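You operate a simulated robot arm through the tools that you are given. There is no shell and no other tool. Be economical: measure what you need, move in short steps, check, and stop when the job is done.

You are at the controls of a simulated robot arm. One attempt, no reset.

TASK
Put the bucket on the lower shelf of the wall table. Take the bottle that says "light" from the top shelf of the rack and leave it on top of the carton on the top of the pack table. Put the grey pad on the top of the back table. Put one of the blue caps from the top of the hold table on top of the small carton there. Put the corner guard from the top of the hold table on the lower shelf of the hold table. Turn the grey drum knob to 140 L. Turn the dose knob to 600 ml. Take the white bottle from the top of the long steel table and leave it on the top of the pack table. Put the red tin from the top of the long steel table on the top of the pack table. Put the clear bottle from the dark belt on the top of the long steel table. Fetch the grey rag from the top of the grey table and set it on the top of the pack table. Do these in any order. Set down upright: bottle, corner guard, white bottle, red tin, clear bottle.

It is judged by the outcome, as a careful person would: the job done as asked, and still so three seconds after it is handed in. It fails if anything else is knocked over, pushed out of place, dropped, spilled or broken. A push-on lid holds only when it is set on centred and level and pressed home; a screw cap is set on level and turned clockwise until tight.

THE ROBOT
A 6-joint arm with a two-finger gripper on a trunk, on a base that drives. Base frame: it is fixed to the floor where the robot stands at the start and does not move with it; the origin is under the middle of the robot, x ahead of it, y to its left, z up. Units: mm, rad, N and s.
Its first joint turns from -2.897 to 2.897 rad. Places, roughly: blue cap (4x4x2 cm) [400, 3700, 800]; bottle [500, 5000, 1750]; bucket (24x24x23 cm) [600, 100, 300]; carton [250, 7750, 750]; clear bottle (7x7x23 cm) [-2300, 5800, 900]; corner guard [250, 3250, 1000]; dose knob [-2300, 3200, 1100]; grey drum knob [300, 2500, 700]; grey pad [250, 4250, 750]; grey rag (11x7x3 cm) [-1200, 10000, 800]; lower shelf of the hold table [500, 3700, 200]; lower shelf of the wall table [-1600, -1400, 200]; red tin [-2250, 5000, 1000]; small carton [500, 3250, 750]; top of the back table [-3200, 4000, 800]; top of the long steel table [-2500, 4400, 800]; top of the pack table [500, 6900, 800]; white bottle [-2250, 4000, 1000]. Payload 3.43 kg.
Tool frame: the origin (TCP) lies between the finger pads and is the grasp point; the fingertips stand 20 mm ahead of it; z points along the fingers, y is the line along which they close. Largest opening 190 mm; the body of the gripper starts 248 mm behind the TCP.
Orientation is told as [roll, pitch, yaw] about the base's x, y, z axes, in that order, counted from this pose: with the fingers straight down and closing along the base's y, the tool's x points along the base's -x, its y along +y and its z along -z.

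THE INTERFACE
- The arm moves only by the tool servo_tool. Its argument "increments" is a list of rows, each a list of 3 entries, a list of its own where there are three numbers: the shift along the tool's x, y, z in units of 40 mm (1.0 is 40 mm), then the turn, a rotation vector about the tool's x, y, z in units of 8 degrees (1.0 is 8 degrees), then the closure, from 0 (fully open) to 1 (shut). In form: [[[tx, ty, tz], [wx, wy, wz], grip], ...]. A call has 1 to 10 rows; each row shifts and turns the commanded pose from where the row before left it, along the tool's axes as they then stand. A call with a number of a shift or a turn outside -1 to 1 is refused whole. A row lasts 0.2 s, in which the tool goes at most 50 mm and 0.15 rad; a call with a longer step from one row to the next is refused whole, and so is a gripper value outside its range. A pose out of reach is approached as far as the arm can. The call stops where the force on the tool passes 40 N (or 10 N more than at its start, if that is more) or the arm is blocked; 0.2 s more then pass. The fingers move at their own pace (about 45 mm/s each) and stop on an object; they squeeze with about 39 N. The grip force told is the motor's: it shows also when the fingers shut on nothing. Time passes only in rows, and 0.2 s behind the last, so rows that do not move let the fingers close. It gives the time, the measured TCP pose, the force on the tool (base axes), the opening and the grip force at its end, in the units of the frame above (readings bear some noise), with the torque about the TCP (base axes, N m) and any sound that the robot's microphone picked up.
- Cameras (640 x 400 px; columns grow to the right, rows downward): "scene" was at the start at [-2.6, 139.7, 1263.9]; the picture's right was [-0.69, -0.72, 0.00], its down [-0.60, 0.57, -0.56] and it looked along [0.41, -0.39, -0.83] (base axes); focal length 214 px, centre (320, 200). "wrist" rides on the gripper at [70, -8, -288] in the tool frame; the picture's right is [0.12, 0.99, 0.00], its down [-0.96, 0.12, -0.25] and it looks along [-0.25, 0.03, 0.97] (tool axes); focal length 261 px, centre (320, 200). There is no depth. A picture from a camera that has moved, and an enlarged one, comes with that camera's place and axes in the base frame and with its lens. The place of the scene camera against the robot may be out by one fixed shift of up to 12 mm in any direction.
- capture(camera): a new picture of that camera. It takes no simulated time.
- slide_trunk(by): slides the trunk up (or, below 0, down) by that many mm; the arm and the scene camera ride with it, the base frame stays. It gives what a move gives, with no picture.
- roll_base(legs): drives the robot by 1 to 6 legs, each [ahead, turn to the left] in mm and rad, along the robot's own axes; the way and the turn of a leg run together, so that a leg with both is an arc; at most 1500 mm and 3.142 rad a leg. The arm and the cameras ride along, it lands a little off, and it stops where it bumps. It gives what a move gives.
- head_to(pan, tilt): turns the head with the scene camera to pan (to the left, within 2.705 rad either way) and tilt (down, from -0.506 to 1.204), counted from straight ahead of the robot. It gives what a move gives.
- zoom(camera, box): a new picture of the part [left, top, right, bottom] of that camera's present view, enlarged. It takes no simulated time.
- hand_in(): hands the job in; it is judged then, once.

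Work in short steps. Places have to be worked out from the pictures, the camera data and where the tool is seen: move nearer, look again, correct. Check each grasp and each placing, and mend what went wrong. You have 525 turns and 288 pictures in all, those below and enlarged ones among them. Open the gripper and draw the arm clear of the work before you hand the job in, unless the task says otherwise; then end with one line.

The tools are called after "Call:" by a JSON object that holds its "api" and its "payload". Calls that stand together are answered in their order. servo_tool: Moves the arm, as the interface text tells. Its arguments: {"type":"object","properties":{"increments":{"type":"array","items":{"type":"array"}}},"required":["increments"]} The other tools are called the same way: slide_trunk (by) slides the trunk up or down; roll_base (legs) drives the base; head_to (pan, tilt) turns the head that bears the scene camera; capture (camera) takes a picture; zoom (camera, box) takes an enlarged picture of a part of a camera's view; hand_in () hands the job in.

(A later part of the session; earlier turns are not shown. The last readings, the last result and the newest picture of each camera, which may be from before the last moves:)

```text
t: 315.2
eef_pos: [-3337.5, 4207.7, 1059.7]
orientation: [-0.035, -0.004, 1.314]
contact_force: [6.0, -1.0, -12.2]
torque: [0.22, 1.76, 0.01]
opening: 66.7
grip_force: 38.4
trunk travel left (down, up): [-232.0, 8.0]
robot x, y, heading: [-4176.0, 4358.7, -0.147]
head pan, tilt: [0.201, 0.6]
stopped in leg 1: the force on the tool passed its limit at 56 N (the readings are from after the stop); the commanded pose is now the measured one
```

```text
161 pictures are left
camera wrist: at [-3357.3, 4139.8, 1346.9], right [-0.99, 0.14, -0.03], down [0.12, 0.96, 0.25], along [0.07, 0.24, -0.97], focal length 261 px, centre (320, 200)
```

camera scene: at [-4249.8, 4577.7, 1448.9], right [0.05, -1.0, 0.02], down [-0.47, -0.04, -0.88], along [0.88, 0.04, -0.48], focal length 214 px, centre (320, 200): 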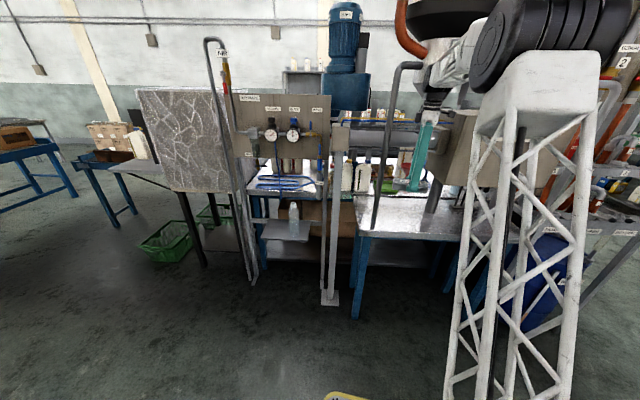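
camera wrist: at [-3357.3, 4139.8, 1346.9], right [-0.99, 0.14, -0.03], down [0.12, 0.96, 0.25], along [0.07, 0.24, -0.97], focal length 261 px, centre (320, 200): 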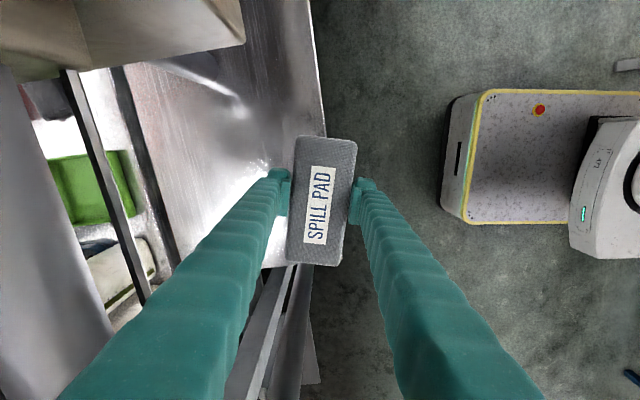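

The robot seems tilted back (~0.09 rad) with the forearm resting on the frame's bar. I'll raise the tool gently so the base settles and the arm clears.

Call:
{"api": "servo_tool", "payload": {"increments": [[[0, 0, -0.4], [0, 0, 0], 1], [[0, 0, -0.4], [0, 0, 0], 1], [[0, 0, -0.4], [0, 0, 0], 1], [[0, 0, -0.4], [0, 0, 0], 1], [[0, 0, 0], [0, 0, 0], 1]]}}

Call:
{"api": "capture", "payload": {"camera": "scene"}}

```text
t: 315.5
eef_pos: [-3369.4, 4209.5, 965.8]
orientation: [0.051, 0.004, 1.312]
contact_force: [-6.8, 2.2, 26.8]
torque: [-0.82, -2.75, 0.03]
opening: 66.5
grip_force: 38.9
trunk travel left (down, up): [-232.0, 8.0]
robot x, y, heading: [-4291.0, 4380.2, -0.171]
head pan, tilt: [0.201, 0.6]
stopped in row 1: the arm was blocked; the commanded pose is now the measured one
```

```text
160 pictures are left
camera scene: at [-4328.3, 4593.8, 1443.7], right [0.02, -1.0, 0.01], down [-0.5, -0.02, -0.87], along [0.87, 0.01, -0.5], focal length 214 px, centre (320, 200)
```

scene: 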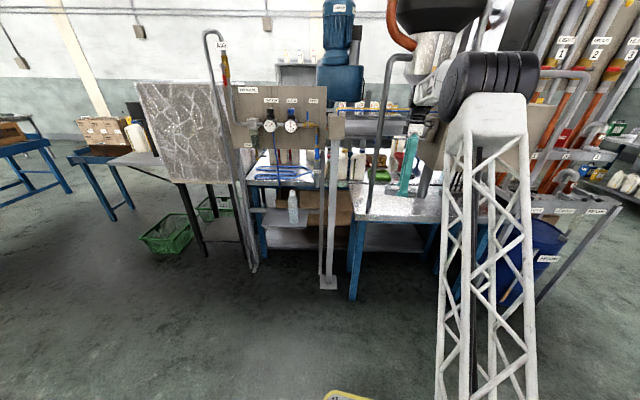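

Things are still moving. Let it settle with idle rows and re-read.

Call:
{"api": "servo_tool", "payload": {"increments": [[[0, 0, 0], [0, 0, 0], 1]]}}

Call:
{"api": "servo_tool", "payload": {"increments": [[[0, 0, 0], [0, 0, 0], 1], [[0, 0, 0], [0, 0, 0], 1]]}}

Call:
{"api": "capture", "payload": {"camera": "scene"}}

Call:
{"api": "capture", "payload": {"camera": "wrist"}}

```text
t: 315.8
eef_pos: [-3301.9, 4187.4, 825.1]
orientation: [0.15, 0.017, 1.3]
contact_force: [55.3, -15.6, 120.1]
torque: [-1.01, -6.15, -0.3]
opening: 67.9
grip_force: 39.5
trunk travel left (down, up): [-232.0, 8.0]
robot x, y, heading: [-4312.2, 4383.1, -0.17]
head pan, tilt: [0.201, 0.6]
stopped in row 1: the arm was blocked; the commanded pose is now the measured one
```

```text
t: 316.4
eef_pos: [-3337.2, 4193.5, 844.5]
orientation: [0.155, 0.017, 1.3]
contact_force: [-0.1, -0.7, 0.7]
torque: [0.02, -0.05, 0.01]
opening: 67.9
grip_force: 38.9
trunk travel left (down, up): [-232.0, 8.0]
robot x, y, heading: [-4313.6, 4382.1, -0.175]
head pan, tilt: [0.201, 0.6]
```

```text
159 pictures are left
camera scene: at [-4247.4, 4580.3, 1425.2], right [0.03, -1.0, 0.0], down [-0.56, -0.02, -0.83], along [0.82, 0.02, -0.56], focal length 214 px, centre (320, 200)
```

scene: 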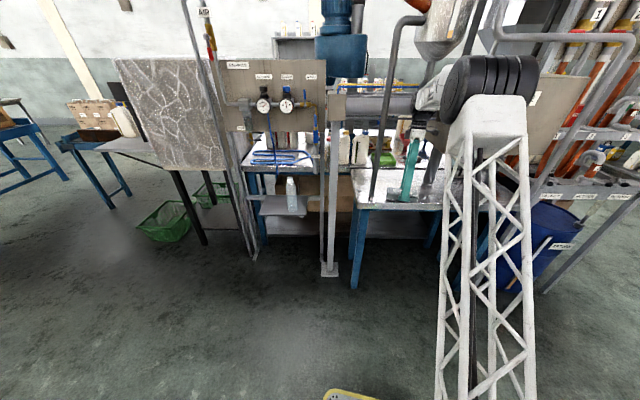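

```text
158 pictures are left
camera wrist: at [-3303.9, 4116.8, 1128.2], right [-0.98, 0.15, 0.16], down [0.18, 0.95, 0.25], along [-0.11, 0.27, -0.96], focal length 261 px, centre (320, 200)
```

wrist: 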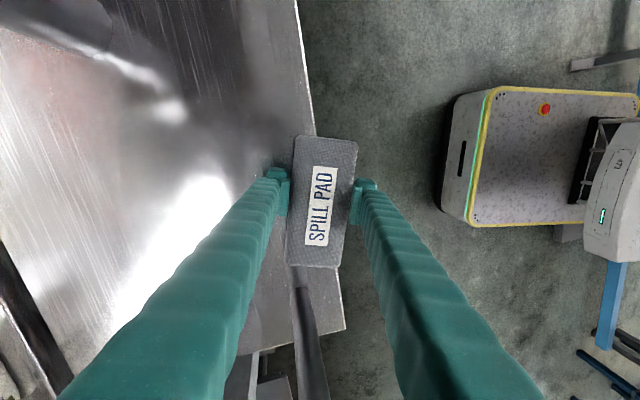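

The robot has settled level; pad still held and already low (z 844) under the bar, over the table's edge. Level the tool (roll 9°) and shift +y 30 mm with slight lift.

Call:
{"api": "servo_tool", "payload": {"increments": [[[0, 0, -0.3], [0.55, 0, 0], 1], [[0, 0, -0.1], [0.55, 0, 0], 1], [[-0.4, 0.1, 0], [0, 0, 0], 1], [[-0.4, 0.1, 0], [0, 0, 0], 1]]}}

Call:
{"api": "head_to", "payload": {"pan": 0.0, "tilt": 0.3}}

Call:
{"api": "capture", "payload": {"camera": "scene"}}

Call:
{"api": "capture", "payload": {"camera": "wrist"}}

```text
t: 317.4
eef_pos: [-3332.9, 4226.1, 862.8]
orientation: [0.0, 0.015, 1.3]
contact_force: [-0.3, -0.2, -0.5]
torque: [0.04, 0.02, 0.02]
opening: 67.9
grip_force: 39.3
trunk travel left (down, up): [-232.0, 8.0]
robot x, y, heading: [-4317.2, 4380.5, -0.173]
head pan, tilt: [0.201, 0.6]
```

```text
t: 318.2
eef_pos: [-3333.6, 4227.4, 861.9]
orientation: [0.002, 0.016, 1.3]
contact_force: [0.3, 0.7, -1.6]
torque: [0.02, -0.02, -0.02]
opening: 67.6
grip_force: 38.6
trunk travel left (down, up): [-232.0, 8.0]
robot x, y, heading: [-4312.3, 4384.9, -0.173]
head pan, tilt: [0.0, 0.3]
```

```text
157 pictures are left
camera scene: at [-4243.2, 4561.7, 1453.3], right [-0.17, -0.98, 0.0], down [-0.29, 0.05, -0.95], along [0.94, -0.17, -0.3], focal length 214 px, centre (320, 200)
```

scene: 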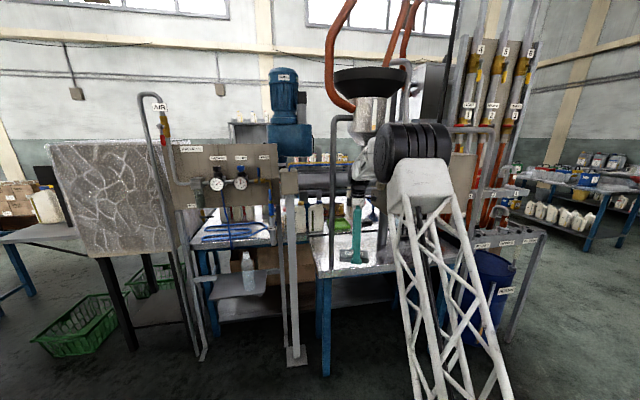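

```text
156 pictures are left
camera wrist: at [-3342.0, 4160.6, 1149.8], right [-0.99, 0.15, 0.0], down [0.15, 0.96, 0.23], along [0.03, 0.23, -0.97], focal length 261 px, centre (320, 200)
```

wrist: 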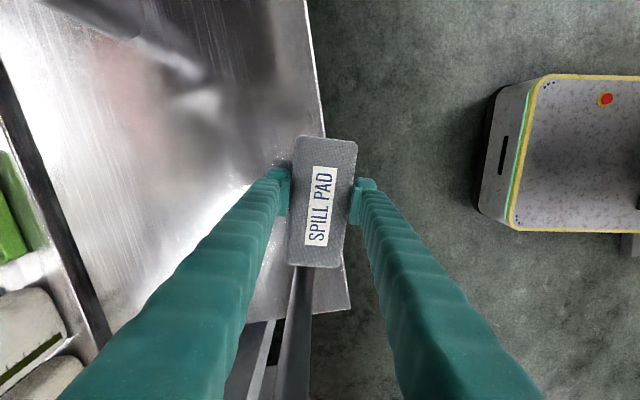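

Clear path. Drive forward 75 mm (under the bar) to bring the pad over the table.

Call:
{"api": "roll_base", "payload": {"legs": [[75, 0]]}}

Call:
{"api": "capture", "payload": {"camera": "wrist"}}

```text
t: 319.3
eef_pos: [-3259.0, 4214.6, 862.3]
orientation: [0.0, 0.015, 1.301]
contact_force: [-0.3, 0.3, -0.5]
torque: [-0.05, 0.02, 0.04]
opening: 67.6
grip_force: 38.6
trunk travel left (down, up): [-232.0, 8.0]
robot x, y, heading: [-4240.4, 4365.5, -0.174]
head pan, tilt: [0.0, 0.3]
```

```text
155 pictures are left
camera wrist: at [-3268.3, 4149.4, 1150.0], right [-0.99, 0.15, 0.0], down [0.15, 0.96, 0.23], along [0.03, 0.23, -0.97], focal length 261 px, centre (320, 200)
```

wrist: 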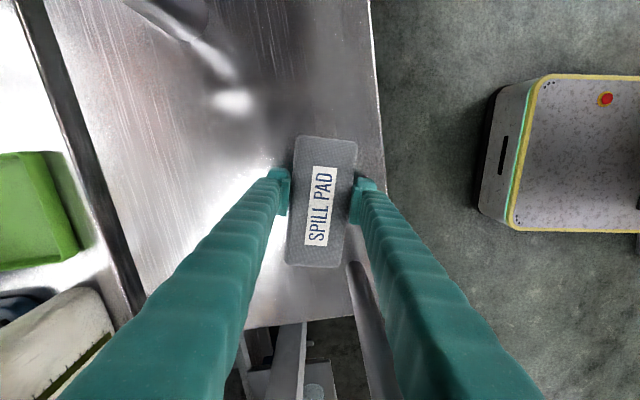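

Pad fully over the table. Lower 24 mm then creep to contact.

Call:
{"api": "servo_tool", "payload": {"increments": [[[0, 0, 0.3], [0, 0, 0], 1], [[0, 0, 0.3], [0, 0, 0], 1], [[0, 0, 0.1], [0, 0, 0], 1], [[0, 0, 0.1], [0, 0, 0], 1]]}}

Call:
{"api": "servo_tool", "payload": {"increments": [[[0, 0, 0.05], [0, 0, 0], 1], [[0, 0, 0], [0, 0, 0], 1]]}}

```text
t: 320.3
eef_pos: [-3258.6, 4214.6, 829.3]
orientation: [0.003, 0.016, 1.302]
contact_force: [-0.3, -0.3, 0.0]
torque: [-0.07, 0.09, -0.04]
opening: 67.8
grip_force: 39.3
trunk travel left (down, up): [-232.0, 8.0]
robot x, y, heading: [-4242.8, 4373.1, -0.171]
head pan, tilt: [0.0, 0.3]
```

```text
t: 320.9
eef_pos: [-3259.6, 4215.1, 829.5]
orientation: [0.001, 0.015, 1.302]
contact_force: [2.9, 1.8, 11.6]
torque: [0.09, 0.33, -0.11]
opening: 67.4
grip_force: 39.3
trunk travel left (down, up): [-232.0, 8.0]
robot x, y, heading: [-4244.4, 4366.6, -0.172]
head pan, tilt: [0.0, 0.3]
```

Contact (11.6 N). Open, then lift 40 mm only and back the base out.

Call:
{"api": "servo_tool", "payload": {"increments": [[[0, 0, 0], [0, 0, 0], 0.5], [[0, 0, 0], [0, 0, 0], 0.4], [[0, 0, 0], [0, 0, 0], 0.4], [[0, 0, -0.5], [0, 0, 0], 0.4], [[0, 0, -0.9], [0, 0, 0], 0.4], [[0, 0, -0.6], [0, 0, 0], 0.4]]}}

Call:
{"api": "capture", "payload": {"camera": "wrist"}}

Call:
{"api": "head_to", "payload": {"pan": 2.6, "tilt": 0.6}}

Call:
{"api": "capture", "payload": {"camera": "scene"}}

```text
t: 322.3
eef_pos: [-3259.3, 4216.3, 908.3]
orientation: [0.002, 0.015, 1.303]
contact_force: [0.0, -0.3, 0.8]
torque: [0.02, 0.03, 0.0]
opening: 114.1
grip_force: 0.1
trunk travel left (down, up): [-232.0, 8.0]
robot x, y, heading: [-4248.5, 4368.2, -0.176]
head pan, tilt: [0.0, 0.3]
```

```text
154 pictures are left
camera wrist: at [-3267.9, 4150.0, 1195.3], right [-0.99, 0.15, 0.0], down [0.15, 0.96, 0.23], along [0.03, 0.23, -0.97], focal length 261 px, centre (320, 200)
```

wrist: 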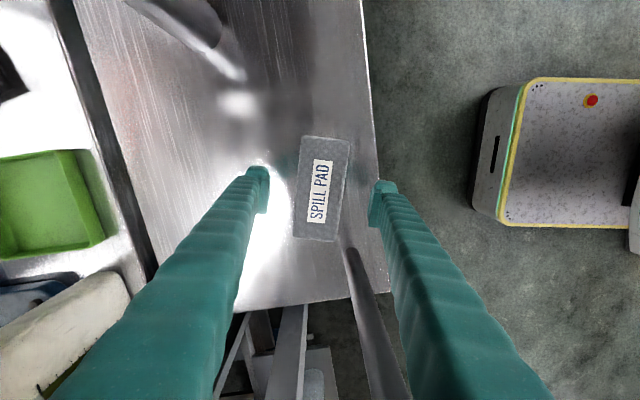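

```text
t: 324.6
eef_pos: [-3258.3, 4215.4, 906.5]
orientation: [0.002, 0.016, 1.302]
contact_force: [0.1, -0.2, 0.5]
torque: [0.03, 0.0, -0.03]
opening: 114.1
grip_force: 0.1
trunk travel left (down, up): [-232.0, 8.0]
robot x, y, heading: [-4242.9, 4368.5, -0.173]
head pan, tilt: [2.601, 0.6]
```

```text
153 pictures are left
camera scene: at [-4328.4, 4623.1, 1425.9], right [0.66, 0.75, 0.0], down [0.43, -0.37, -0.83], along [-0.62, 0.54, -0.56], focal length 214 px, centre (320, 200)
```

scene: 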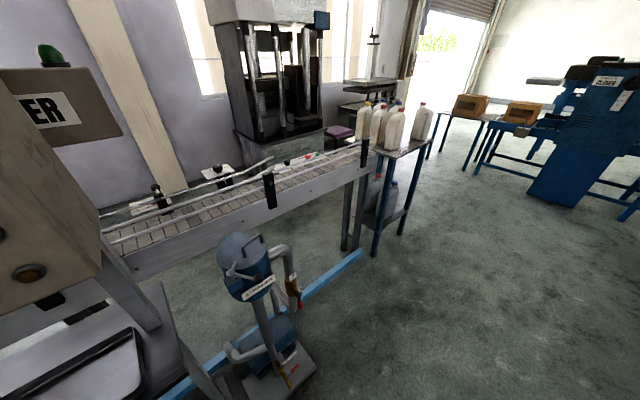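

Pad is on the back table. Back out: base −110 mm, then retract the arm toward the robot at low height, then raise.

Call:
{"api": "roll_base", "payload": {"legs": [[-110, 0]]}}

Call:
{"api": "servo_tool", "payload": {"increments": [[[0.3, 0.9, 0], [0, 0, 0], 0.4], [[0.3, 0.9, 0], [0, 0, 0], 0.4], [[0.3, 0.9, 0], [0, 0, 0], 0.4], [[0.3, 0.9, 0], [0, 0, 0], 0.4], [[0.3, 0.9, 0], [0, 0, 0], 0.2], [[0.3, 0.9, 0], [0, 0, 0], 0], [[0.3, 0.9, -0.2], [0, 0, 0], 0], [[0.3, 0.9, -0.2], [0, 0, 0], 0]]}}

Call:
{"api": "head_to", "payload": {"pan": -0.6, "tilt": 0.4}}

Call:
{"api": "capture", "payload": {"camera": "scene"}}

```text
t: 325.8
eef_pos: [-3367.1, 4234.4, 905.7]
orientation: [0.001, 0.015, 1.3]
contact_force: [-0.4, 0.7, -0.2]
torque: [-0.02, 0.02, 0.01]
opening: 113.8
grip_force: 0.0
trunk travel left (down, up): [-232.0, 8.0]
robot x, y, heading: [-4351.4, 4387.4, -0.169]
head pan, tilt: [2.601, 0.6]
```

```text
t: 327.6
eef_pos: [-3672.6, 4218.1, 923.5]
orientation: [0.004, 0.014, 1.3]
contact_force: [0.7, -0.9, 0.1]
torque: [0.0, 0.17, -0.03]
opening: 189.9
grip_force: 0.1
trunk travel left (down, up): [-232.0, 8.0]
robot x, y, heading: [-4351.1, 4389.1, -0.171]
head pan, tilt: [2.601, 0.6]
```

```text
t: 330.3
eef_pos: [-3671.0, 4217.7, 924.4]
orientation: [-0.001, 0.016, 1.301]
contact_force: [-1.1, 0.0, 0.4]
torque: [0.01, 0.0, 0.02]
opening: 189.8
grip_force: 0.2
trunk travel left (down, up): [-232.0, 8.0]
robot x, y, heading: [-4349.9, 4386.9, -0.175]
head pan, tilt: [-0.6, 0.4]
```

```text
152 pictures are left
camera scene: at [-4303.9, 4519.4, 1444.1], right [-0.7, -0.71, 0.0], down [-0.28, 0.27, -0.92], along [0.66, -0.64, -0.39], focal length 214 px, centre (320, 200)
```

scene: 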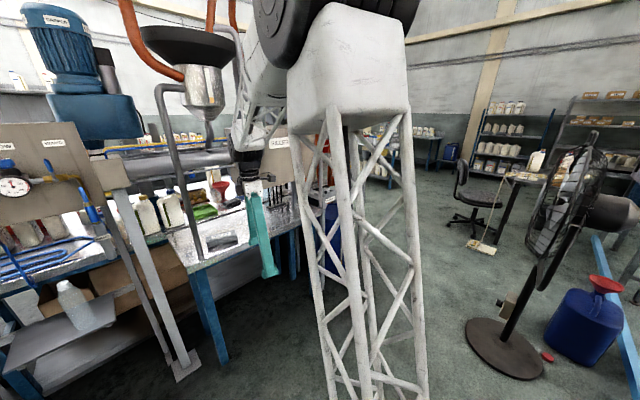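

Pad confirmed on the back table. Retrace the route in reverse with the arm trailing: first to (−3850, 3900), then south.

Call:
{"api": "roll_base", "payload": {"legs": [[0, 2.545], [-698, 0], [0, -0.596], [-990, 0]]}}

Call:
{"api": "head_to", "payload": {"pan": 2.6, "tilt": 0.4}}

Call:
{"api": "capture", "payload": {"camera": "scene"}}

```text
t: 332.8
eef_pos: [-3635.4, 4571.5, 924.8]
orientation: [0.002, 0.017, 1.793]
contact_force: [-0.4, 3.5, -0.2]
torque: [-0.87, -0.15, -0.01]
opening: 189.9
grip_force: 0.1
trunk travel left (down, up): [-232.0, 8.0]
robot x, y, heading: [-4314.8, 4393.3, 0.175]
head pan, tilt: [-0.6, 0.4]
stopped in leg 1: the robot was blocked; the commanded pose is now the measured one
```

```text
t: 335.5
eef_pos: [-3634.1, 4561.6, 924.1]
orientation: [0.002, 0.01, 1.79]
contact_force: [0.0, 0.5, 0.1]
torque: [-0.01, -0.02, 0.01]
opening: 190.1
grip_force: 0.0
trunk travel left (down, up): [-232.0, 8.0]
robot x, y, heading: [-4315.9, 4393.6, 0.174]
head pan, tilt: [2.601, 0.4]
```

```text
151 pictures are left
camera scene: at [-4486.7, 4600.9, 1444.1], right [0.36, 0.93, 0.0], down [0.36, -0.14, -0.92], along [-0.86, 0.33, -0.39], focal length 214 px, centre (320, 200)
```

scene: 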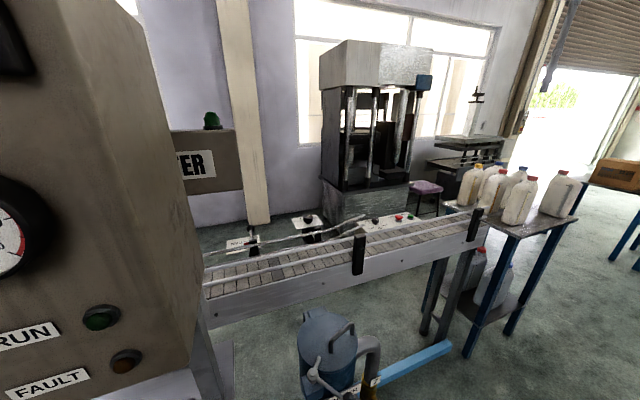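

Rear-left corner is against the pump. Go forward 130 mm first, then turn left.

Call:
{"api": "roll_base", "payload": {"legs": [[130, 0], [0, 2.2]]}}

```text
t: 342.4
eef_pos: [-4745.9, 4833.3, 925.4]
orientation: [0.002, 0.01, -2.239]
contact_force: [0.8, 1.2, 0.1]
torque: [0.02, 0.01, 0.0]
opening: 190.1
grip_force: 0.0
trunk travel left (down, up): [-232.0, 8.0]
robot x, y, heading: [-4186.7, 4414.4, 2.432]
head pan, tilt: [2.601, 0.4]
```

Turned. Now reverse to (−3850, 3900) and on south to (−3650, 2910).

Call:
{"api": "roll_base", "payload": {"legs": [[0, -0.28], [-615, 0], [0, -0.376], [-990, 0]]}}

Call:
{"api": "head_to", "payload": {"pan": 2.6, "tilt": 0.4}}

Call:
{"api": "capture", "payload": {"camera": "scene"}}

```text
t: 352.9
eef_pos: [-3825.8, 3586.5, 924.4]
orientation: [0.0, 0.01, -2.918]
contact_force: [0.7, -0.8, 0.5]
torque: [-0.01, -0.01, 0.02]
opening: 190.2
grip_force: 0.0
trunk travel left (down, up): [-232.0, 8.0]
robot x, y, heading: [-3648.6, 2908.4, 1.753]
head pan, tilt: [2.601, 0.4]
```

```text
t: 353.5
eef_pos: [-3824.3, 3587.3, 925.3]
orientation: [0.002, 0.008, -2.919]
contact_force: [0.7, 0.4, 0.4]
torque: [0.05, 0.01, -0.02]
opening: 189.8
grip_force: 0.1
trunk travel left (down, up): [-232.0, 8.0]
robot x, y, heading: [-3653.2, 2908.0, 1.756]
head pan, tilt: [2.601, 0.4]
```

```text
150 pictures are left
camera scene: at [-3862.7, 2717.8, 1444.1], right [-0.94, 0.35, 0.0], down [0.14, 0.36, -0.92], along [-0.32, -0.86, -0.39], focal length 214 px, centre (320, 200)
```

scene: 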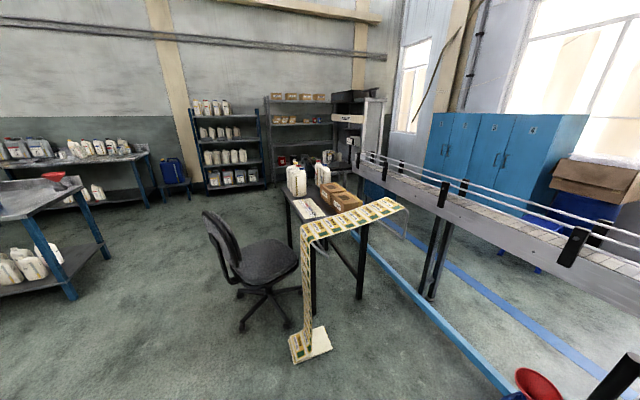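

Corridor clear. Continue in reverse: to (−3350, 2000), (−2900, 1600), then east to (−1400, 1600).

Call:
{"api": "roll_base", "payload": {"legs": [[0, 0.137], [-957, 0], [0, 0.52], [-602, 0], [0, 0.727], [-1400, 0]]}}

Call:
{"api": "head_to", "payload": {"pan": -1.2, "tilt": 0.3}}

Call:
{"api": "capture", "payload": {"camera": "scene"}}

```text
t: 372.3
eef_pos: [-2136.8, 1593.2, 925.1]
orientation: [0.0, 0.011, -1.523]
contact_force: [0.7, 0.2, 0.0]
torque: [0.02, -0.01, 0.0]
opening: 189.9
grip_force: 0.1
trunk travel left (down, up): [-232.0, 8.0]
robot x, y, heading: [-1438.2, 1648.3, -3.135]
head pan, tilt: [2.601, 0.4]
```

```text
t: 375.4
eef_pos: [-2136.3, 1593.1, 923.6]
orientation: [0.002, 0.013, -1.522]
contact_force: [0.3, 0.9, 0.7]
torque: [-0.01, 0.0, -0.01]
opening: 189.9
grip_force: 0.0
trunk travel left (down, up): [-232.0, 8.0]
robot x, y, heading: [-1437.2, 1647.4, -3.135]
head pan, tilt: [-1.201, 0.3]
```

```text
149 pictures are left
camera scene: at [-1407.1, 1525.7, 1453.4], right [0.93, 0.37, 0.0], down [0.11, -0.27, -0.96], along [-0.35, 0.89, -0.3], focal length 214 px, centre (320, 200)
```

scene: 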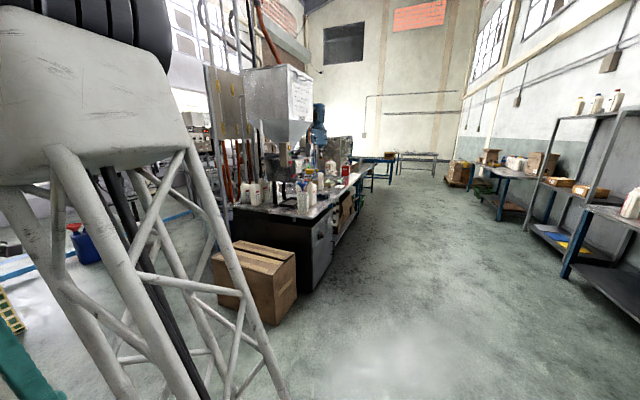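

Drive north to about (−1150, 3150) and face west to view the dose machine.

Call:
{"api": "roll_base", "payload": {"legs": [[0, -1.74], [1500, 0], [0, 1.72]]}}

Call:
{"api": "head_to", "payload": {"pan": 0.0, "tilt": 0.35}}

Call:
{"api": "capture", "payload": {"camera": "scene"}}

```text
t: 391.6
eef_pos: [-1913.1, 3124.2, 925.3]
orientation: [0.001, 0.01, -1.565]
contact_force: [-0.6, 0.0, 0.4]
torque: [-0.02, 0.03, -0.01]
opening: 190.3
grip_force: 0.0
trunk travel left (down, up): [-232.0, 8.0]
robot x, y, heading: [-1214.2, 3145.6, 3.108]
head pan, tilt: [-1.201, 0.3]
```

```text
t: 393.0
eef_pos: [-1913.9, 3124.2, 925.2]
orientation: [0.001, 0.012, -1.564]
contact_force: [-0.4, 0.1, -0.7]
torque: [0.0, 0.01, 0.03]
opening: 190.0
grip_force: 0.0
trunk travel left (down, up): [-232.0, 8.0]
robot x, y, heading: [-1210.3, 3146.1, 3.109]
head pan, tilt: [0.0, 0.351]
```

```text
148 pictures are left
camera scene: at [-1248.9, 2940.2, 1448.7], right [0.04, 1.0, 0.0], down [0.34, -0.01, -0.94], along [-0.94, 0.03, -0.34], focal length 214 px, centre (320, 200)
```

scene: 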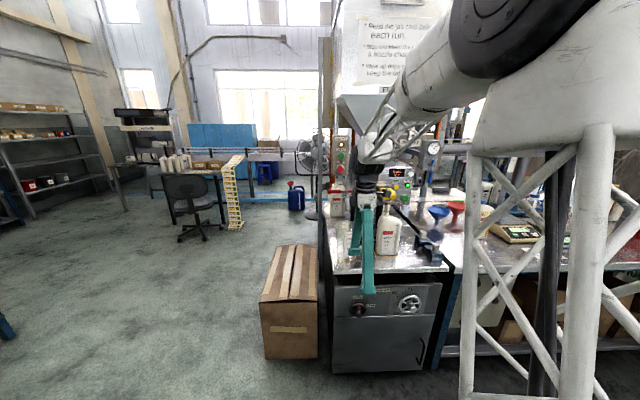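

Call:
{"api": "zoom", "payload": {"camera": "scene", "box": [320, 120, 460, 260]}}

Call:
{"api": "zoom", "payload": {"camera": "scene", "box": [370, 155, 430, 215]}}

```text
2.86 times, centred on (390, 190) of scene
camera zoom: at [-1248.9, 2940.2, 1448.7], right [0.04, 1.0, 0.0], down [0.34, -0.01, -0.94], along [-0.94, 0.03, -0.34], focal length 613 px, centre (120, 229)
```

zoom: 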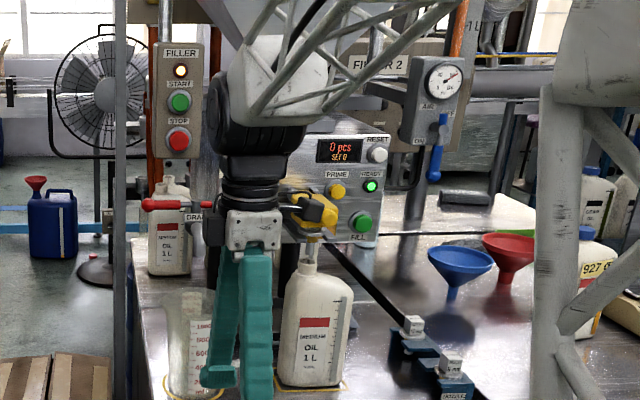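

```text
6.67 times, centred on (400, 185) of scene
camera zoom: at [-1248.9, 2940.2, 1448.7], right [0.04, 1.0, 0.0], down [0.34, -0.01, -0.94], along [-0.94, 0.03, -0.34], focal length 1430 px, centre (-213, 300)
```

zoom: 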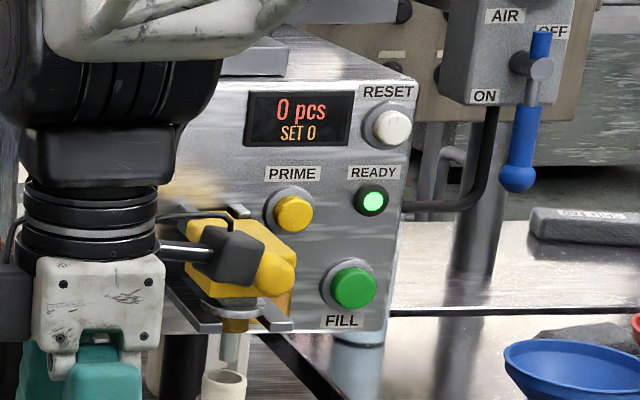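

The knob is probably hidden behind the gripper. Move the arm 300 mm north and look again.

Call:
{"api": "servo_tool", "payload": {"increments": [[[0.95, 0.3, 0], [0, 0, 0], 0], [[0.95, 0.3, 0], [0, 0, 0], 0], [[0.95, 0.3, 0], [0, 0, 0], 0], [[0.95, 0.3, 0], [0, 0, 0], 0], [[0.95, 0, 0], [0, 0, 0], 0], [[0.95, 0, 0], [0, 0, 0], 0], [[0.95, 0, 0], [0, 0, 0], 0], [[0.95, 0, 0], [0, 0, 0], 0]]}}

Call:
{"api": "zoom", "payload": {"camera": "scene", "box": [320, 100, 480, 260]}}

```text
t: 394.8
eef_pos: [-1868.4, 3428.6, 926.1]
orientation: [0.001, 0.01, -1.564]
contact_force: [0.3, 0.1, 0.7]
torque: [0.1, 0.02, -0.01]
opening: 190.1
grip_force: 0.0
trunk travel left (down, up): [-232.0, 8.0]
robot x, y, heading: [-1213.3, 3149.3, 3.107]
head pan, tilt: [0.0, 0.351]
```

```text
2.50 times, centred on (400, 180) of scene
camera zoom: at [-1248.7, 2939.9, 1448.6], right [0.04, 1.0, 0.0], down [0.34, -0.01, -0.94], along [-0.94, 0.03, -0.34], focal length 536 px, centre (120, 250)
```

zoom: 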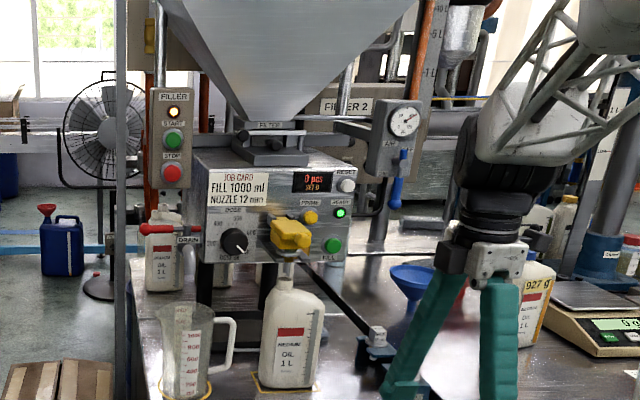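

Call:
{"api": "zoom", "payload": {"camera": "scene", "box": [365, 155, 405, 185]}}

```text
13.33 times, centred on (385, 170) of scene
camera zoom: at [-1248.7, 2939.9, 1448.6], right [0.04, 1.0, 0.0], down [0.34, -0.01, -0.94], along [-0.94, 0.03, -0.34], focal length 2860 px, centre (-547, 600)
```

zoom: 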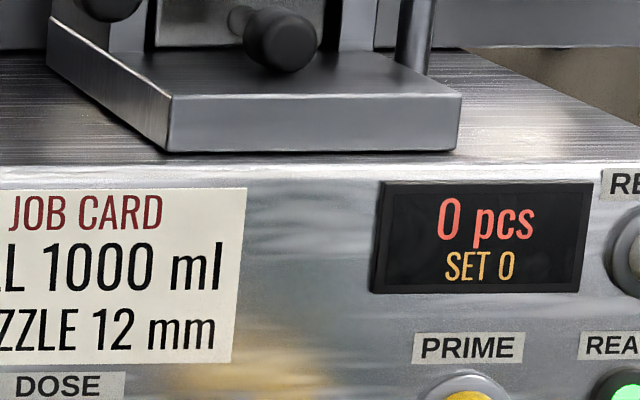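

Call:
{"api": "zoom", "payload": {"camera": "scene", "box": [346, 180, 394, 210]}}

```text
13.33 times, centred on (370, 195) of scene
camera zoom: at [-1248.7, 2939.9, 1448.6], right [0.04, 1.0, 0.0], down [0.34, -0.01, -0.94], along [-0.94, 0.03, -0.34], focal length 2860 px, centre (-347, 267)
```

zoom: 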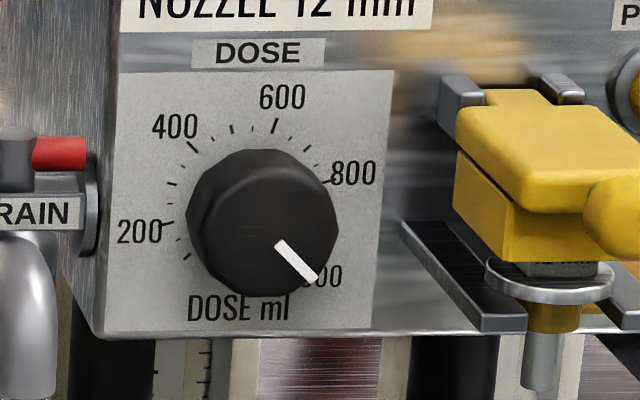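

Dial is clear: 60° per 200 ml, pointer at 1000; it needs ≈120° counter-clockwise to 600. Knob ≈ (−2300, 3209, 1092). First bring the arm in line and up.

Call:
{"api": "servo_tool", "payload": {"increments": [[[-0.785, -0.115, -0.593], [0, 0, 0], 0.3], [[-0.785, -0.115, -0.593], [0, 0, 0], 0.3], [[-0.785, -0.115, -0.593], [0, 0, 0], 0.3], [[-0.785, -0.115, -0.593], [0, 0, 0], 0.3], [[-0.785, -0.115, -0.593], [0, 0, 0], 0.3], [[-0.785, -0.115, -0.593], [0, 0, 0], 0.3], [[-0.785, -0.115, -0.593], [0, 0, 0], 0.3]]}}

Call:
{"api": "servo_tool", "payload": {"increments": [[[0, 0, 0], [1, 0, 0], 0.3], [[0, 0, 0.2], [1, 0, 0], 0.3], [[0, -0.2, 0.2], [1, 0, 0], 0.3], [[0, -0.3, 0.3], [1, 0, 0], 0.3], [[0, -0.4, 0.3], [1, 0, 0], 0.3], [[0, -0.4, 0.4], [1, 0, 0], 0.3], [[0, -0.4, 0.4], [1, 0, 0], 0.3], [[0, -0.2, 0.4], [1, 0, 0], 0.3], [[0, 0, 0.3], [1, 0, 0], 0.3], [[0, 0, 0.3], [1, 0, 0], 0.3]]}}

```text
t: 396.4
eef_pos: [-1897.7, 3203.6, 1093.0]
orientation: [0.002, 0.009, -1.566]
contact_force: [0.5, 1.1, 0.2]
torque: [-0.12, -0.02, 0.01]
opening: 132.9
grip_force: 0.1
trunk travel left (down, up): [-232.0, 8.0]
robot x, y, heading: [-1216.3, 3146.1, 3.109]
head pan, tilt: [0.0, 0.351]
```

```text
t: 398.6
eef_pos: [-1979.5, 3236.1, 1068.1]
orientation: [-0.948, 0.058, -1.639]
contact_force: [0.3, -0.3, 0.5]
torque: [0.01, 0.01, -0.02]
opening: 132.9
grip_force: 0.0
out of reach, approached as far as the arm can: row 7, 8, 9, 10
trunk travel left (down, up): [-232.0, 8.0]
robot x, y, heading: [-1213.8, 3150.7, 3.103]
head pan, tilt: [0.0, 0.351]
```

Need more extension before tilting further; move ~120 mm toward −x.

Call:
{"api": "servo_tool", "payload": {"increments": [[[0, -0.5, 0.7], [0, 0, 0], 0.3], [[0, -0.5, 0.7], [0, 0, 0], 0.3], [[0, -0.5, 0.7], [0, 0, 0], 0.3], [[0, 0, 0], [0, 0, 0], 0.3]]}}

```text
t: 399.6
eef_pos: [-2093.9, 3219.6, 1072.5]
orientation: [-1.071, 0.03, -1.596]
contact_force: [-0.5, -0.5, 0.4]
torque: [-0.02, 0.02, 0.01]
opening: 133.2
grip_force: 0.0
out of reach, approached as far as the arm can: row 1
trunk travel left (down, up): [-232.0, 8.0]
robot x, y, heading: [-1215.6, 3148.1, 3.108]
head pan, tilt: [0.0, 0.351]
```

Finish tilting with a bit more extension, then look.

Call:
{"api": "servo_tool", "payload": {"increments": [[[0, -0.2, 0.4], [0.9, 0, 0], 0.3], [[0, -0.1, 0.4], [0.9, 0, 0], 0.3], [[0, 0, 0.3], [0.9, 0, 0], 0.3], [[0, 0, 0.2], [0.9, 0, 0], 0.3], [[0, 0, 0], [0, 0, 0], 0.3]]}}

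Call:
{"api": "capture", "payload": {"camera": "wrist"}}

```text
t: 400.8
eef_pos: [-2148.5, 3220.7, 1068.1]
orientation: [-1.575, 0.03, -1.597]
contact_force: [-0.2, -0.4, -0.1]
torque: [-0.01, -0.01, 0.02]
opening: 133.0
grip_force: 0.1
trunk travel left (down, up): [-232.0, 8.0]
robot x, y, heading: [-1214.6, 3147.0, 3.107]
head pan, tilt: [0.0, 0.351]
```

```text
142 pictures are left
camera wrist: at [-1858.8, 3284.6, 1077.4], right [0.0, 0.15, -0.99], down [0.22, -0.96, -0.14], along [-0.97, -0.22, -0.03], focal length 261 px, centre (320, 200)
```

wrist: 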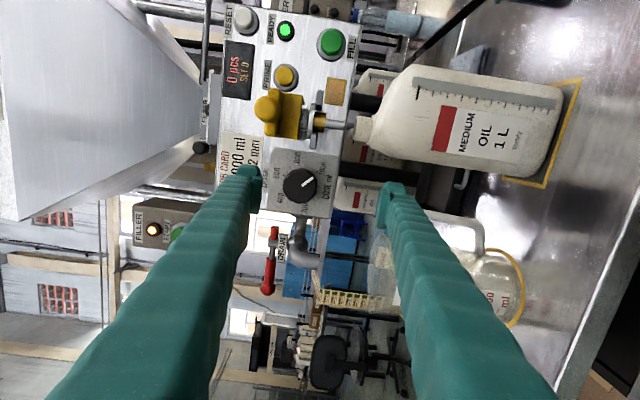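

Knob seen at ≈ (y 3211, z 1102). Align, and pre-rotate the gripper +60° clockwise.

Call:
{"api": "servo_tool", "payload": {"increments": [[[-0.33, -0.85, 0], [0, 0, 0], 0.4], [[0, 0, 0], [0, 0, 1], 0.45], [[0, 0, 0], [0, 0, 1], 0.5], [[0, 0, 0], [0, 0, 1], 0.5], [[0, 0, 0], [0, 0, 1], 0.5], [[0, 0, 0], [0, 0, 1], 0.5], [[0, 0, 0], [0, 0, 1], 0.5], [[0, 0, 0], [0, 0, 1], 0.5], [[0, 0, 0], [0, 0, 0.5], 0.5]]}}

Call:
{"api": "capture", "payload": {"camera": "wrist"}}

```text
t: 402.8
eef_pos: [-2148.4, 3207.0, 1103.6]
orientation: [-1.577, -1.019, -1.59]
contact_force: [0.2, -0.6, 0.1]
torque: [0.0, -0.04, 0.01]
opening: 95.1
grip_force: 0.1
trunk travel left (down, up): [-232.0, 8.0]
robot x, y, heading: [-1212.7, 3146.6, 3.106]
head pan, tilt: [0.0, 0.351]
```

```text
141 pictures are left
camera wrist: at [-1860.4, 3244.3, 1045.6], right [-0.02, -0.78, -0.62], down [0.23, -0.61, 0.76], along [-0.97, -0.13, 0.2], focal length 261 px, centre (320, 200)
```

wrist: 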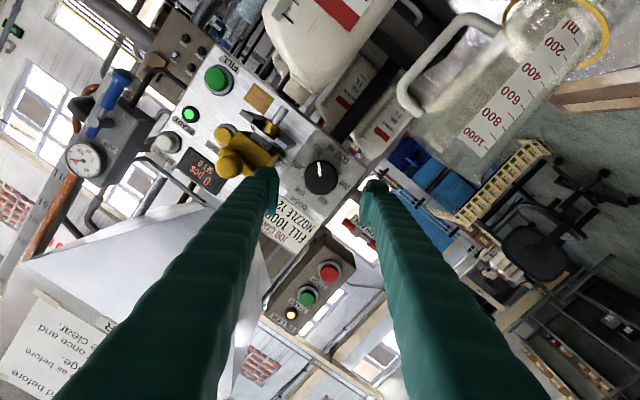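

Knob at (3209.5, 1102), aligned within 3 mm. Narrow the opening to ~78 mm and advance 85 mm.

Call:
{"api": "servo_tool", "payload": {"increments": [[[0, 0, 0.5], [0, 0, 0], 0.59], [[0, 0, 0.6], [0, 0, 0], 0.59], [[0, 0, 0.5], [0, 0, 0], 0.59], [[0, 0, 0.5], [0, 0, 0], 0.59]]}}

Call:
{"api": "zoom", "payload": {"camera": "wrist", "box": [220, 80, 420, 240]}}

Call:
{"api": "zoom", "payload": {"camera": "scene", "box": [330, 160, 410, 220]}}

```text
t: 403.8
eef_pos: [-2230.4, 3209.1, 1103.7]
orientation: [-1.581, -1.018, -1.591]
contact_force: [-0.1, 0.2, -0.1]
torque: [0.01, -0.09, -0.03]
opening: 77.8
grip_force: 0.1
trunk travel left (down, up): [-232.0, 8.0]
robot x, y, heading: [-1214.9, 3147.6, 3.105]
head pan, tilt: [0.0, 0.351]
```

```text
2.50 times, centred on (320, 160) of wrist
camera zoom: at [-1941.7, 3246.6, 1047.6], right [-0.02, -0.78, -0.62], down [0.24, -0.61, 0.76], along [-0.97, -0.13, 0.2], focal length 652 px, centre (320, 300)
```

zoom: 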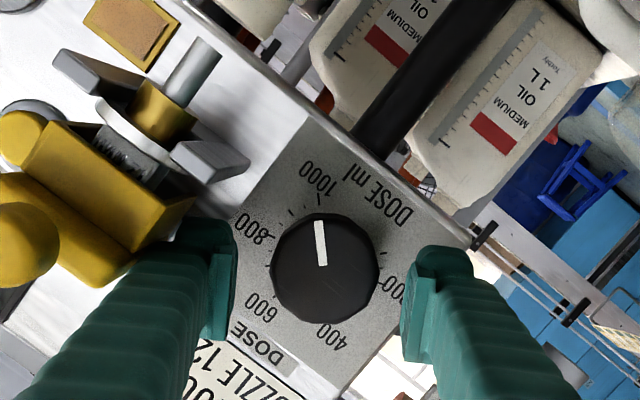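

```text
6.67 times, centred on (370, 190) of scene
camera zoom: at [-1248.5, 2940.2, 1448.7], right [0.04, 1.0, 0.0], down [0.34, -0.01, -0.94], along [-0.94, 0.03, -0.34], focal length 1430 px, centre (-13, 267)
```

zoom: 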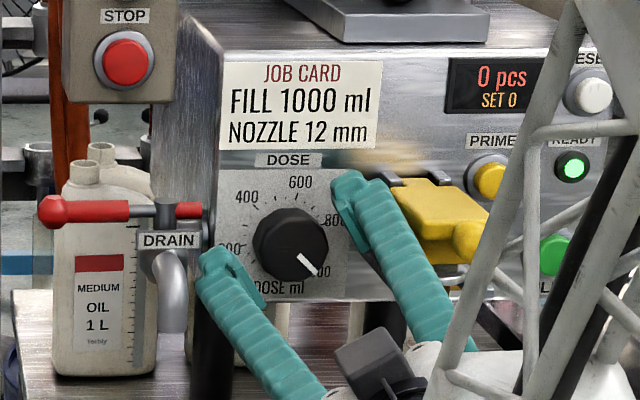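

Knob front face ≈ x −2282. Advance 42 mm to engage ~10 mm of it, checking force.

Call:
{"api": "servo_tool", "payload": {"increments": [[[0, 0, 0.25], [0, 0, 0], 0.59], [[0, 0, 0.25], [0, 0, 0], 0.59], [[0, 0, 0.25], [0, 0, 0], 0.59], [[0, 0, 0.25], [0, 0, 0], 0.59]]}}

Call:
{"api": "zoom", "payload": {"camera": "wrist", "box": [220, 80, 420, 240]}}

Call:
{"api": "zoom", "payload": {"camera": "scene", "box": [330, 160, 410, 220]}}

```text
t: 404.7
eef_pos: [-2259.0, 3209.5, 1102.6]
orientation: [-1.572, -1.017, -1.594]
contact_force: [27.7, -2.6, 6.6]
torque: [-0.32, -0.41, 1.31]
opening: 77.8
grip_force: 0.1
trunk travel left (down, up): [-232.0, 8.0]
robot x, y, heading: [-1213.8, 3151.0, 3.105]
head pan, tilt: [0.0, 0.351]
stopped in row 4: the force on the tool passed its limit at 62 N (the readings are from after the stop); the commanded pose is now the measured one
```

```text
2.50 times, centred on (320, 160) of wrist
camera zoom: at [-1970.9, 3247.5, 1046.4], right [-0.02, -0.78, -0.62], down [0.23, -0.61, 0.76], along [-0.97, -0.13, 0.19], focal length 652 px, centre (320, 300)
```

zoom: 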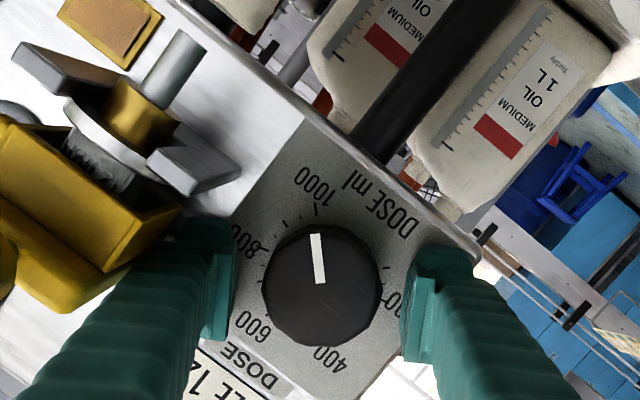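

```text
6.67 times, centred on (370, 190) of scene
camera zoom: at [-1246.8, 2940.2, 1448.9], right [0.04, 1.0, 0.0], down [0.34, -0.01, -0.94], along [-0.94, 0.03, -0.34], focal length 1430 px, centre (-13, 267)
```

zoom: 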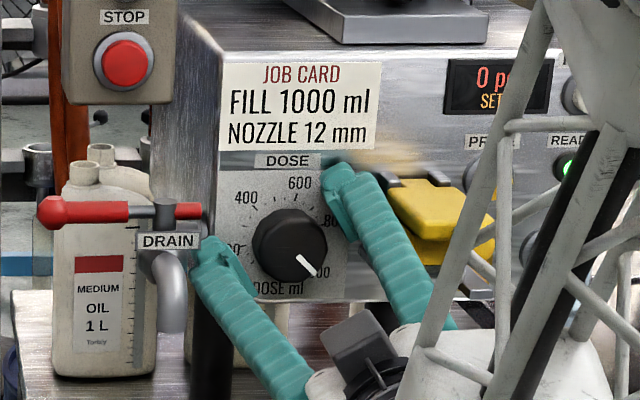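

Tips touched the panel (x≈−2280). The knob is between the pads: back off 3 mm and close.

Call:
{"api": "servo_tool", "payload": {"increments": [[[0, 0, -0.09], [0, 0, 0], 0.65], [[0, 0, 0], [0, 0, 0], 0.75], [[0, 0, 0], [0, 0, 0], 0.9], [[0, 0, 0], [0, 0, 0], 1], [[0, 0, 0], [0, 0, 0], 1]]}}

Call:
{"api": "zoom", "payload": {"camera": "wrist", "box": [220, 80, 420, 240]}}

```text
t: 405.9
eef_pos: [-2258.5, 3212.7, 1100.4]
orientation: [-1.568, -1.016, -1.598]
contact_force: [-14.2, 7.4, -5.2]
torque: [0.38, -0.28, 1.07]
opening: 48.2
grip_force: 44.9
trunk travel left (down, up): [-232.0, 8.0]
robot x, y, heading: [-1211.3, 3147.0, 3.104]
head pan, tilt: [0.0, 0.351]
```

```text
2.50 times, centred on (320, 160) of wrist
camera zoom: at [-1970.1, 3248.5, 1043.8], right [-0.02, -0.78, -0.62], down [0.23, -0.61, 0.76], along [-0.97, -0.13, 0.19], focal length 652 px, centre (320, 300)
```

zoom: 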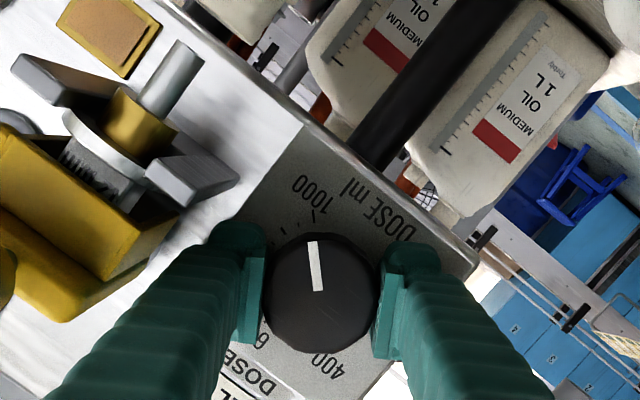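

Gripped (48 mm). Rotate counter-clockwise 80° first.

Call:
{"api": "servo_tool", "payload": {"increments": [[[0, 0, 0], [0, 0, -1], 1], [[0, 0, 0], [0, 0, -1], 1], [[0, 0, 0], [0, 0, -1], 1], [[0, 0, 0], [0, 0, -1], 1], [[0, 0, 0], [0, 0, -1], 1], [[0, 0, 0], [0, 0, -1], 1], [[0, 0, 0], [0, 0, -1], 1], [[0, 0, 0], [0, 0, -1], 1], [[0, 0, 0], [0, 0, -1], 1], [[0, 0, 0], [0, 0, -1], 1]]}}

Call:
{"api": "zoom", "payload": {"camera": "scene", "box": [330, 160, 410, 220]}}

```text
t: 408.1
eef_pos: [-2258.1, 3211.3, 1097.3]
orientation: [-1.565, 0.38, -1.594]
contact_force: [-7.5, 2.0, -38.1]
torque: [-0.43, -0.13, 0.04]
opening: 47.8
grip_force: 45.1
trunk travel left (down, up): [-232.0, 8.0]
robot x, y, heading: [-1214.0, 3148.4, 3.101]
head pan, tilt: [0.0, 0.351]
```

```text
6.67 times, centred on (370, 190) of scene
camera zoom: at [-1250.4, 2940.5, 1448.5], right [0.04, 1.0, 0.0], down [0.34, -0.01, -0.94], along [-0.94, 0.03, -0.35], focal length 1430 px, centre (-13, 267)
```

zoom: 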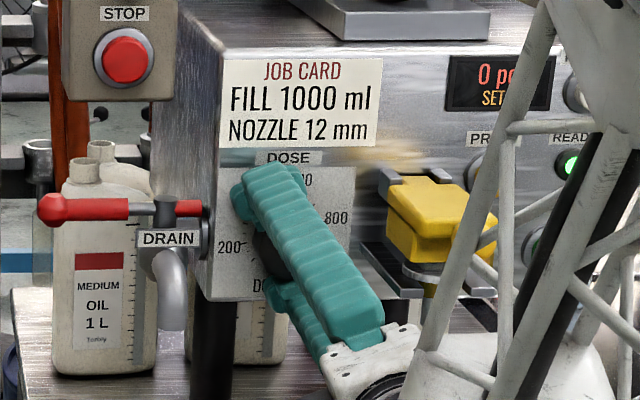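

Continue 40° more.

Call:
{"api": "servo_tool", "payload": {"increments": [[[0, 0, 0], [0, 0, -1], 1], [[0, 0, 0], [0, 0, -1], 1], [[0, 0, 0], [0, 0, -1], 1], [[0, 0, 0], [0, 0, -1], 1], [[0, 0, 0], [0, 0, -1], 1]]}}

Call:
{"api": "zoom", "payload": {"camera": "wrist", "box": [220, 80, 420, 240]}}

```text
t: 408.7
eef_pos: [-2259.6, 3211.7, 1097.4]
orientation: [-1.559, 0.61, -1.59]
contact_force: [-19.6, 2.5, -9.2]
torque: [-0.1, -0.04, 0.05]
opening: 47.7
grip_force: 44.9
trunk travel left (down, up): [-232.0, 8.0]
robot x, y, heading: [-1213.9, 3146.4, 3.106]
head pan, tilt: [0.0, 0.351]
stopped in row 2: the force on the tool passed its limit at 49 N (the readings are from after the stop); the commanded pose is now the measured one
```

```text
2.50 times, centred on (320, 160) of wrist
camera zoom: at [-1970.3, 3256.6, 1146.0], right [0.02, 0.67, -0.75], down [0.23, -0.73, -0.64], along [-0.97, -0.16, -0.17], focal length 652 px, centre (320, 300)
```

zoom: 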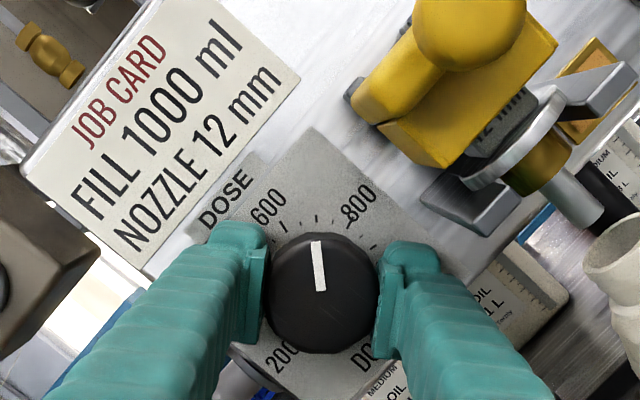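

93° done; pointer between 600 and 800. Continue another ~27°.

Call:
{"api": "servo_tool", "payload": {"increments": [[[0, 0, 0], [0, 0, -0.9], 1], [[0, 0, 0], [0, 0, -0.9], 1], [[0, 0, 0], [0, 0, -0.9], 1], [[0, 0, 0], [0, 0, -0.65], 1], [[0, 0, 0], [0, 0, 0], 1]]}}

Call:
{"api": "zoom", "payload": {"camera": "wrist", "box": [220, 80, 420, 240]}}

```text
t: 409.9
eef_pos: [-2258.4, 3212.1, 1095.2]
orientation: [-1.552, 1.076, -1.583]
contact_force: [-9.4, 16.6, -22.9]
torque: [0.01, -0.63, -1.14]
opening: 48.9
grip_force: 44.7
trunk travel left (down, up): [-232.0, 8.0]
robot x, y, heading: [-1211.1, 3147.3, 3.106]
head pan, tilt: [0.0, 0.351]
```

```text
2.50 times, centred on (320, 160) of wrist
camera zoom: at [-1970.6, 3230.4, 1163.8], right [0.03, 0.93, -0.37], down [0.24, -0.36, -0.9], along [-0.97, -0.06, -0.24], focal length 652 px, centre (320, 300)
```

zoom: 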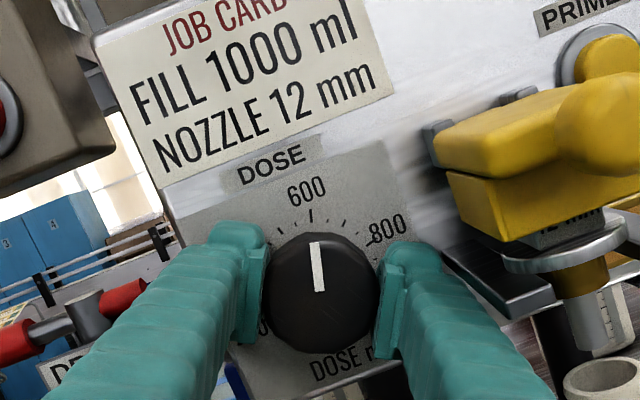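

Pointer lines up with the 600 tick. Release, back off and verify.

Call:
{"api": "servo_tool", "payload": {"increments": [[[0, 0, 0], [0, 0, 0], 0.85], [[0, 0, 0], [0, 0, 0], 0.7], [[0, 0, 0], [0, 0, 0], 0.6], [[0, 0, -0.6], [0, 0, 0], 0.59], [[0, 0, -0.9], [0, 0, 0], 0.59], [[0, 0, -0.9], [0, 0, 0], 0.4]]}}

Call:
{"api": "zoom", "payload": {"camera": "wrist", "box": [220, 80, 420, 240]}}

Call:
{"api": "zoom", "payload": {"camera": "scene", "box": [346, 180, 394, 210]}}

```text
t: 411.3
eef_pos: [-2160.5, 3211.5, 1098.4]
orientation: [-1.564, 1.076, -1.592]
contact_force: [-1.2, -0.9, -0.9]
torque: [-0.03, 0.16, -0.12]
opening: 106.9
grip_force: 0.2
trunk travel left (down, up): [-232.0, 8.0]
robot x, y, heading: [-1214.0, 3150.1, 3.101]
head pan, tilt: [0.0, 0.351]
```

```text
2.50 times, centred on (320, 160) of wrist
camera zoom: at [-1873.1, 3228.6, 1164.2], right [0.03, 0.93, -0.37], down [0.24, -0.36, -0.9], along [-0.97, -0.06, -0.23], focal length 652 px, centre (320, 300)
```

zoom: 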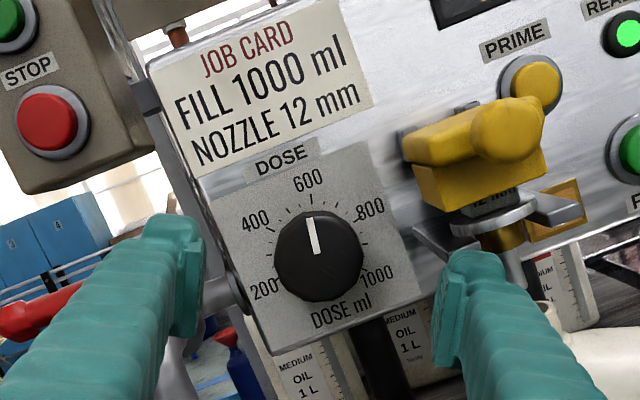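

```text
13.33 times, centred on (370, 195) of scene
camera zoom: at [-1249.5, 2940.6, 1448.8], right [0.04, 1.0, 0.0], down [0.34, -0.01, -0.94], along [-0.94, 0.04, -0.34], focal length 2860 px, centre (-347, 267)
```

zoom: 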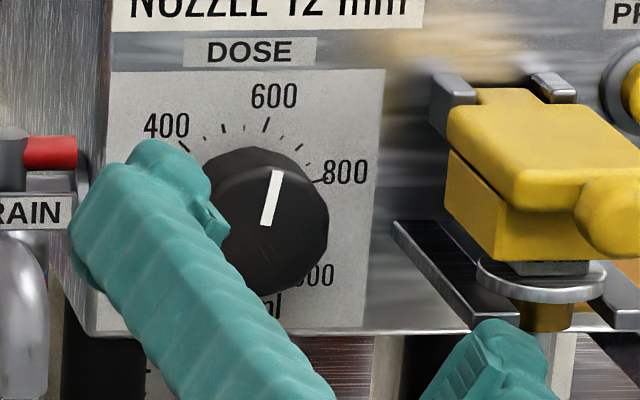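

Very close; zoom more to compare pointer and tick precisely.

Call:
{"api": "zoom", "payload": {"camera": "wrist", "box": [290, 120, 350, 180]}}

```text
6.67 times, centred on (320, 150) of wrist
camera zoom: at [-1873.1, 3228.6, 1164.2], right [0.03, 0.93, -0.37], down [0.24, -0.36, -0.9], along [-0.97, -0.06, -0.23], focal length 1738 px, centre (320, 533)
```

zoom: 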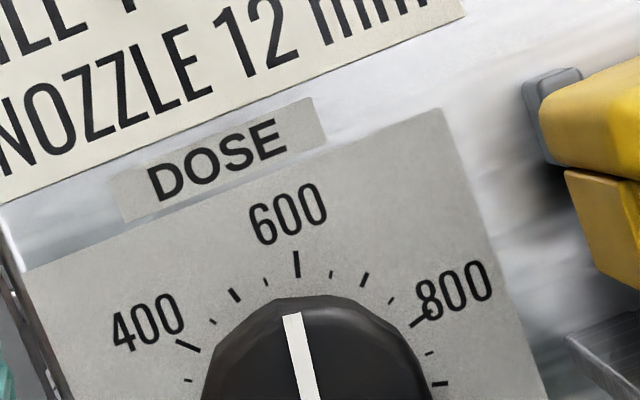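

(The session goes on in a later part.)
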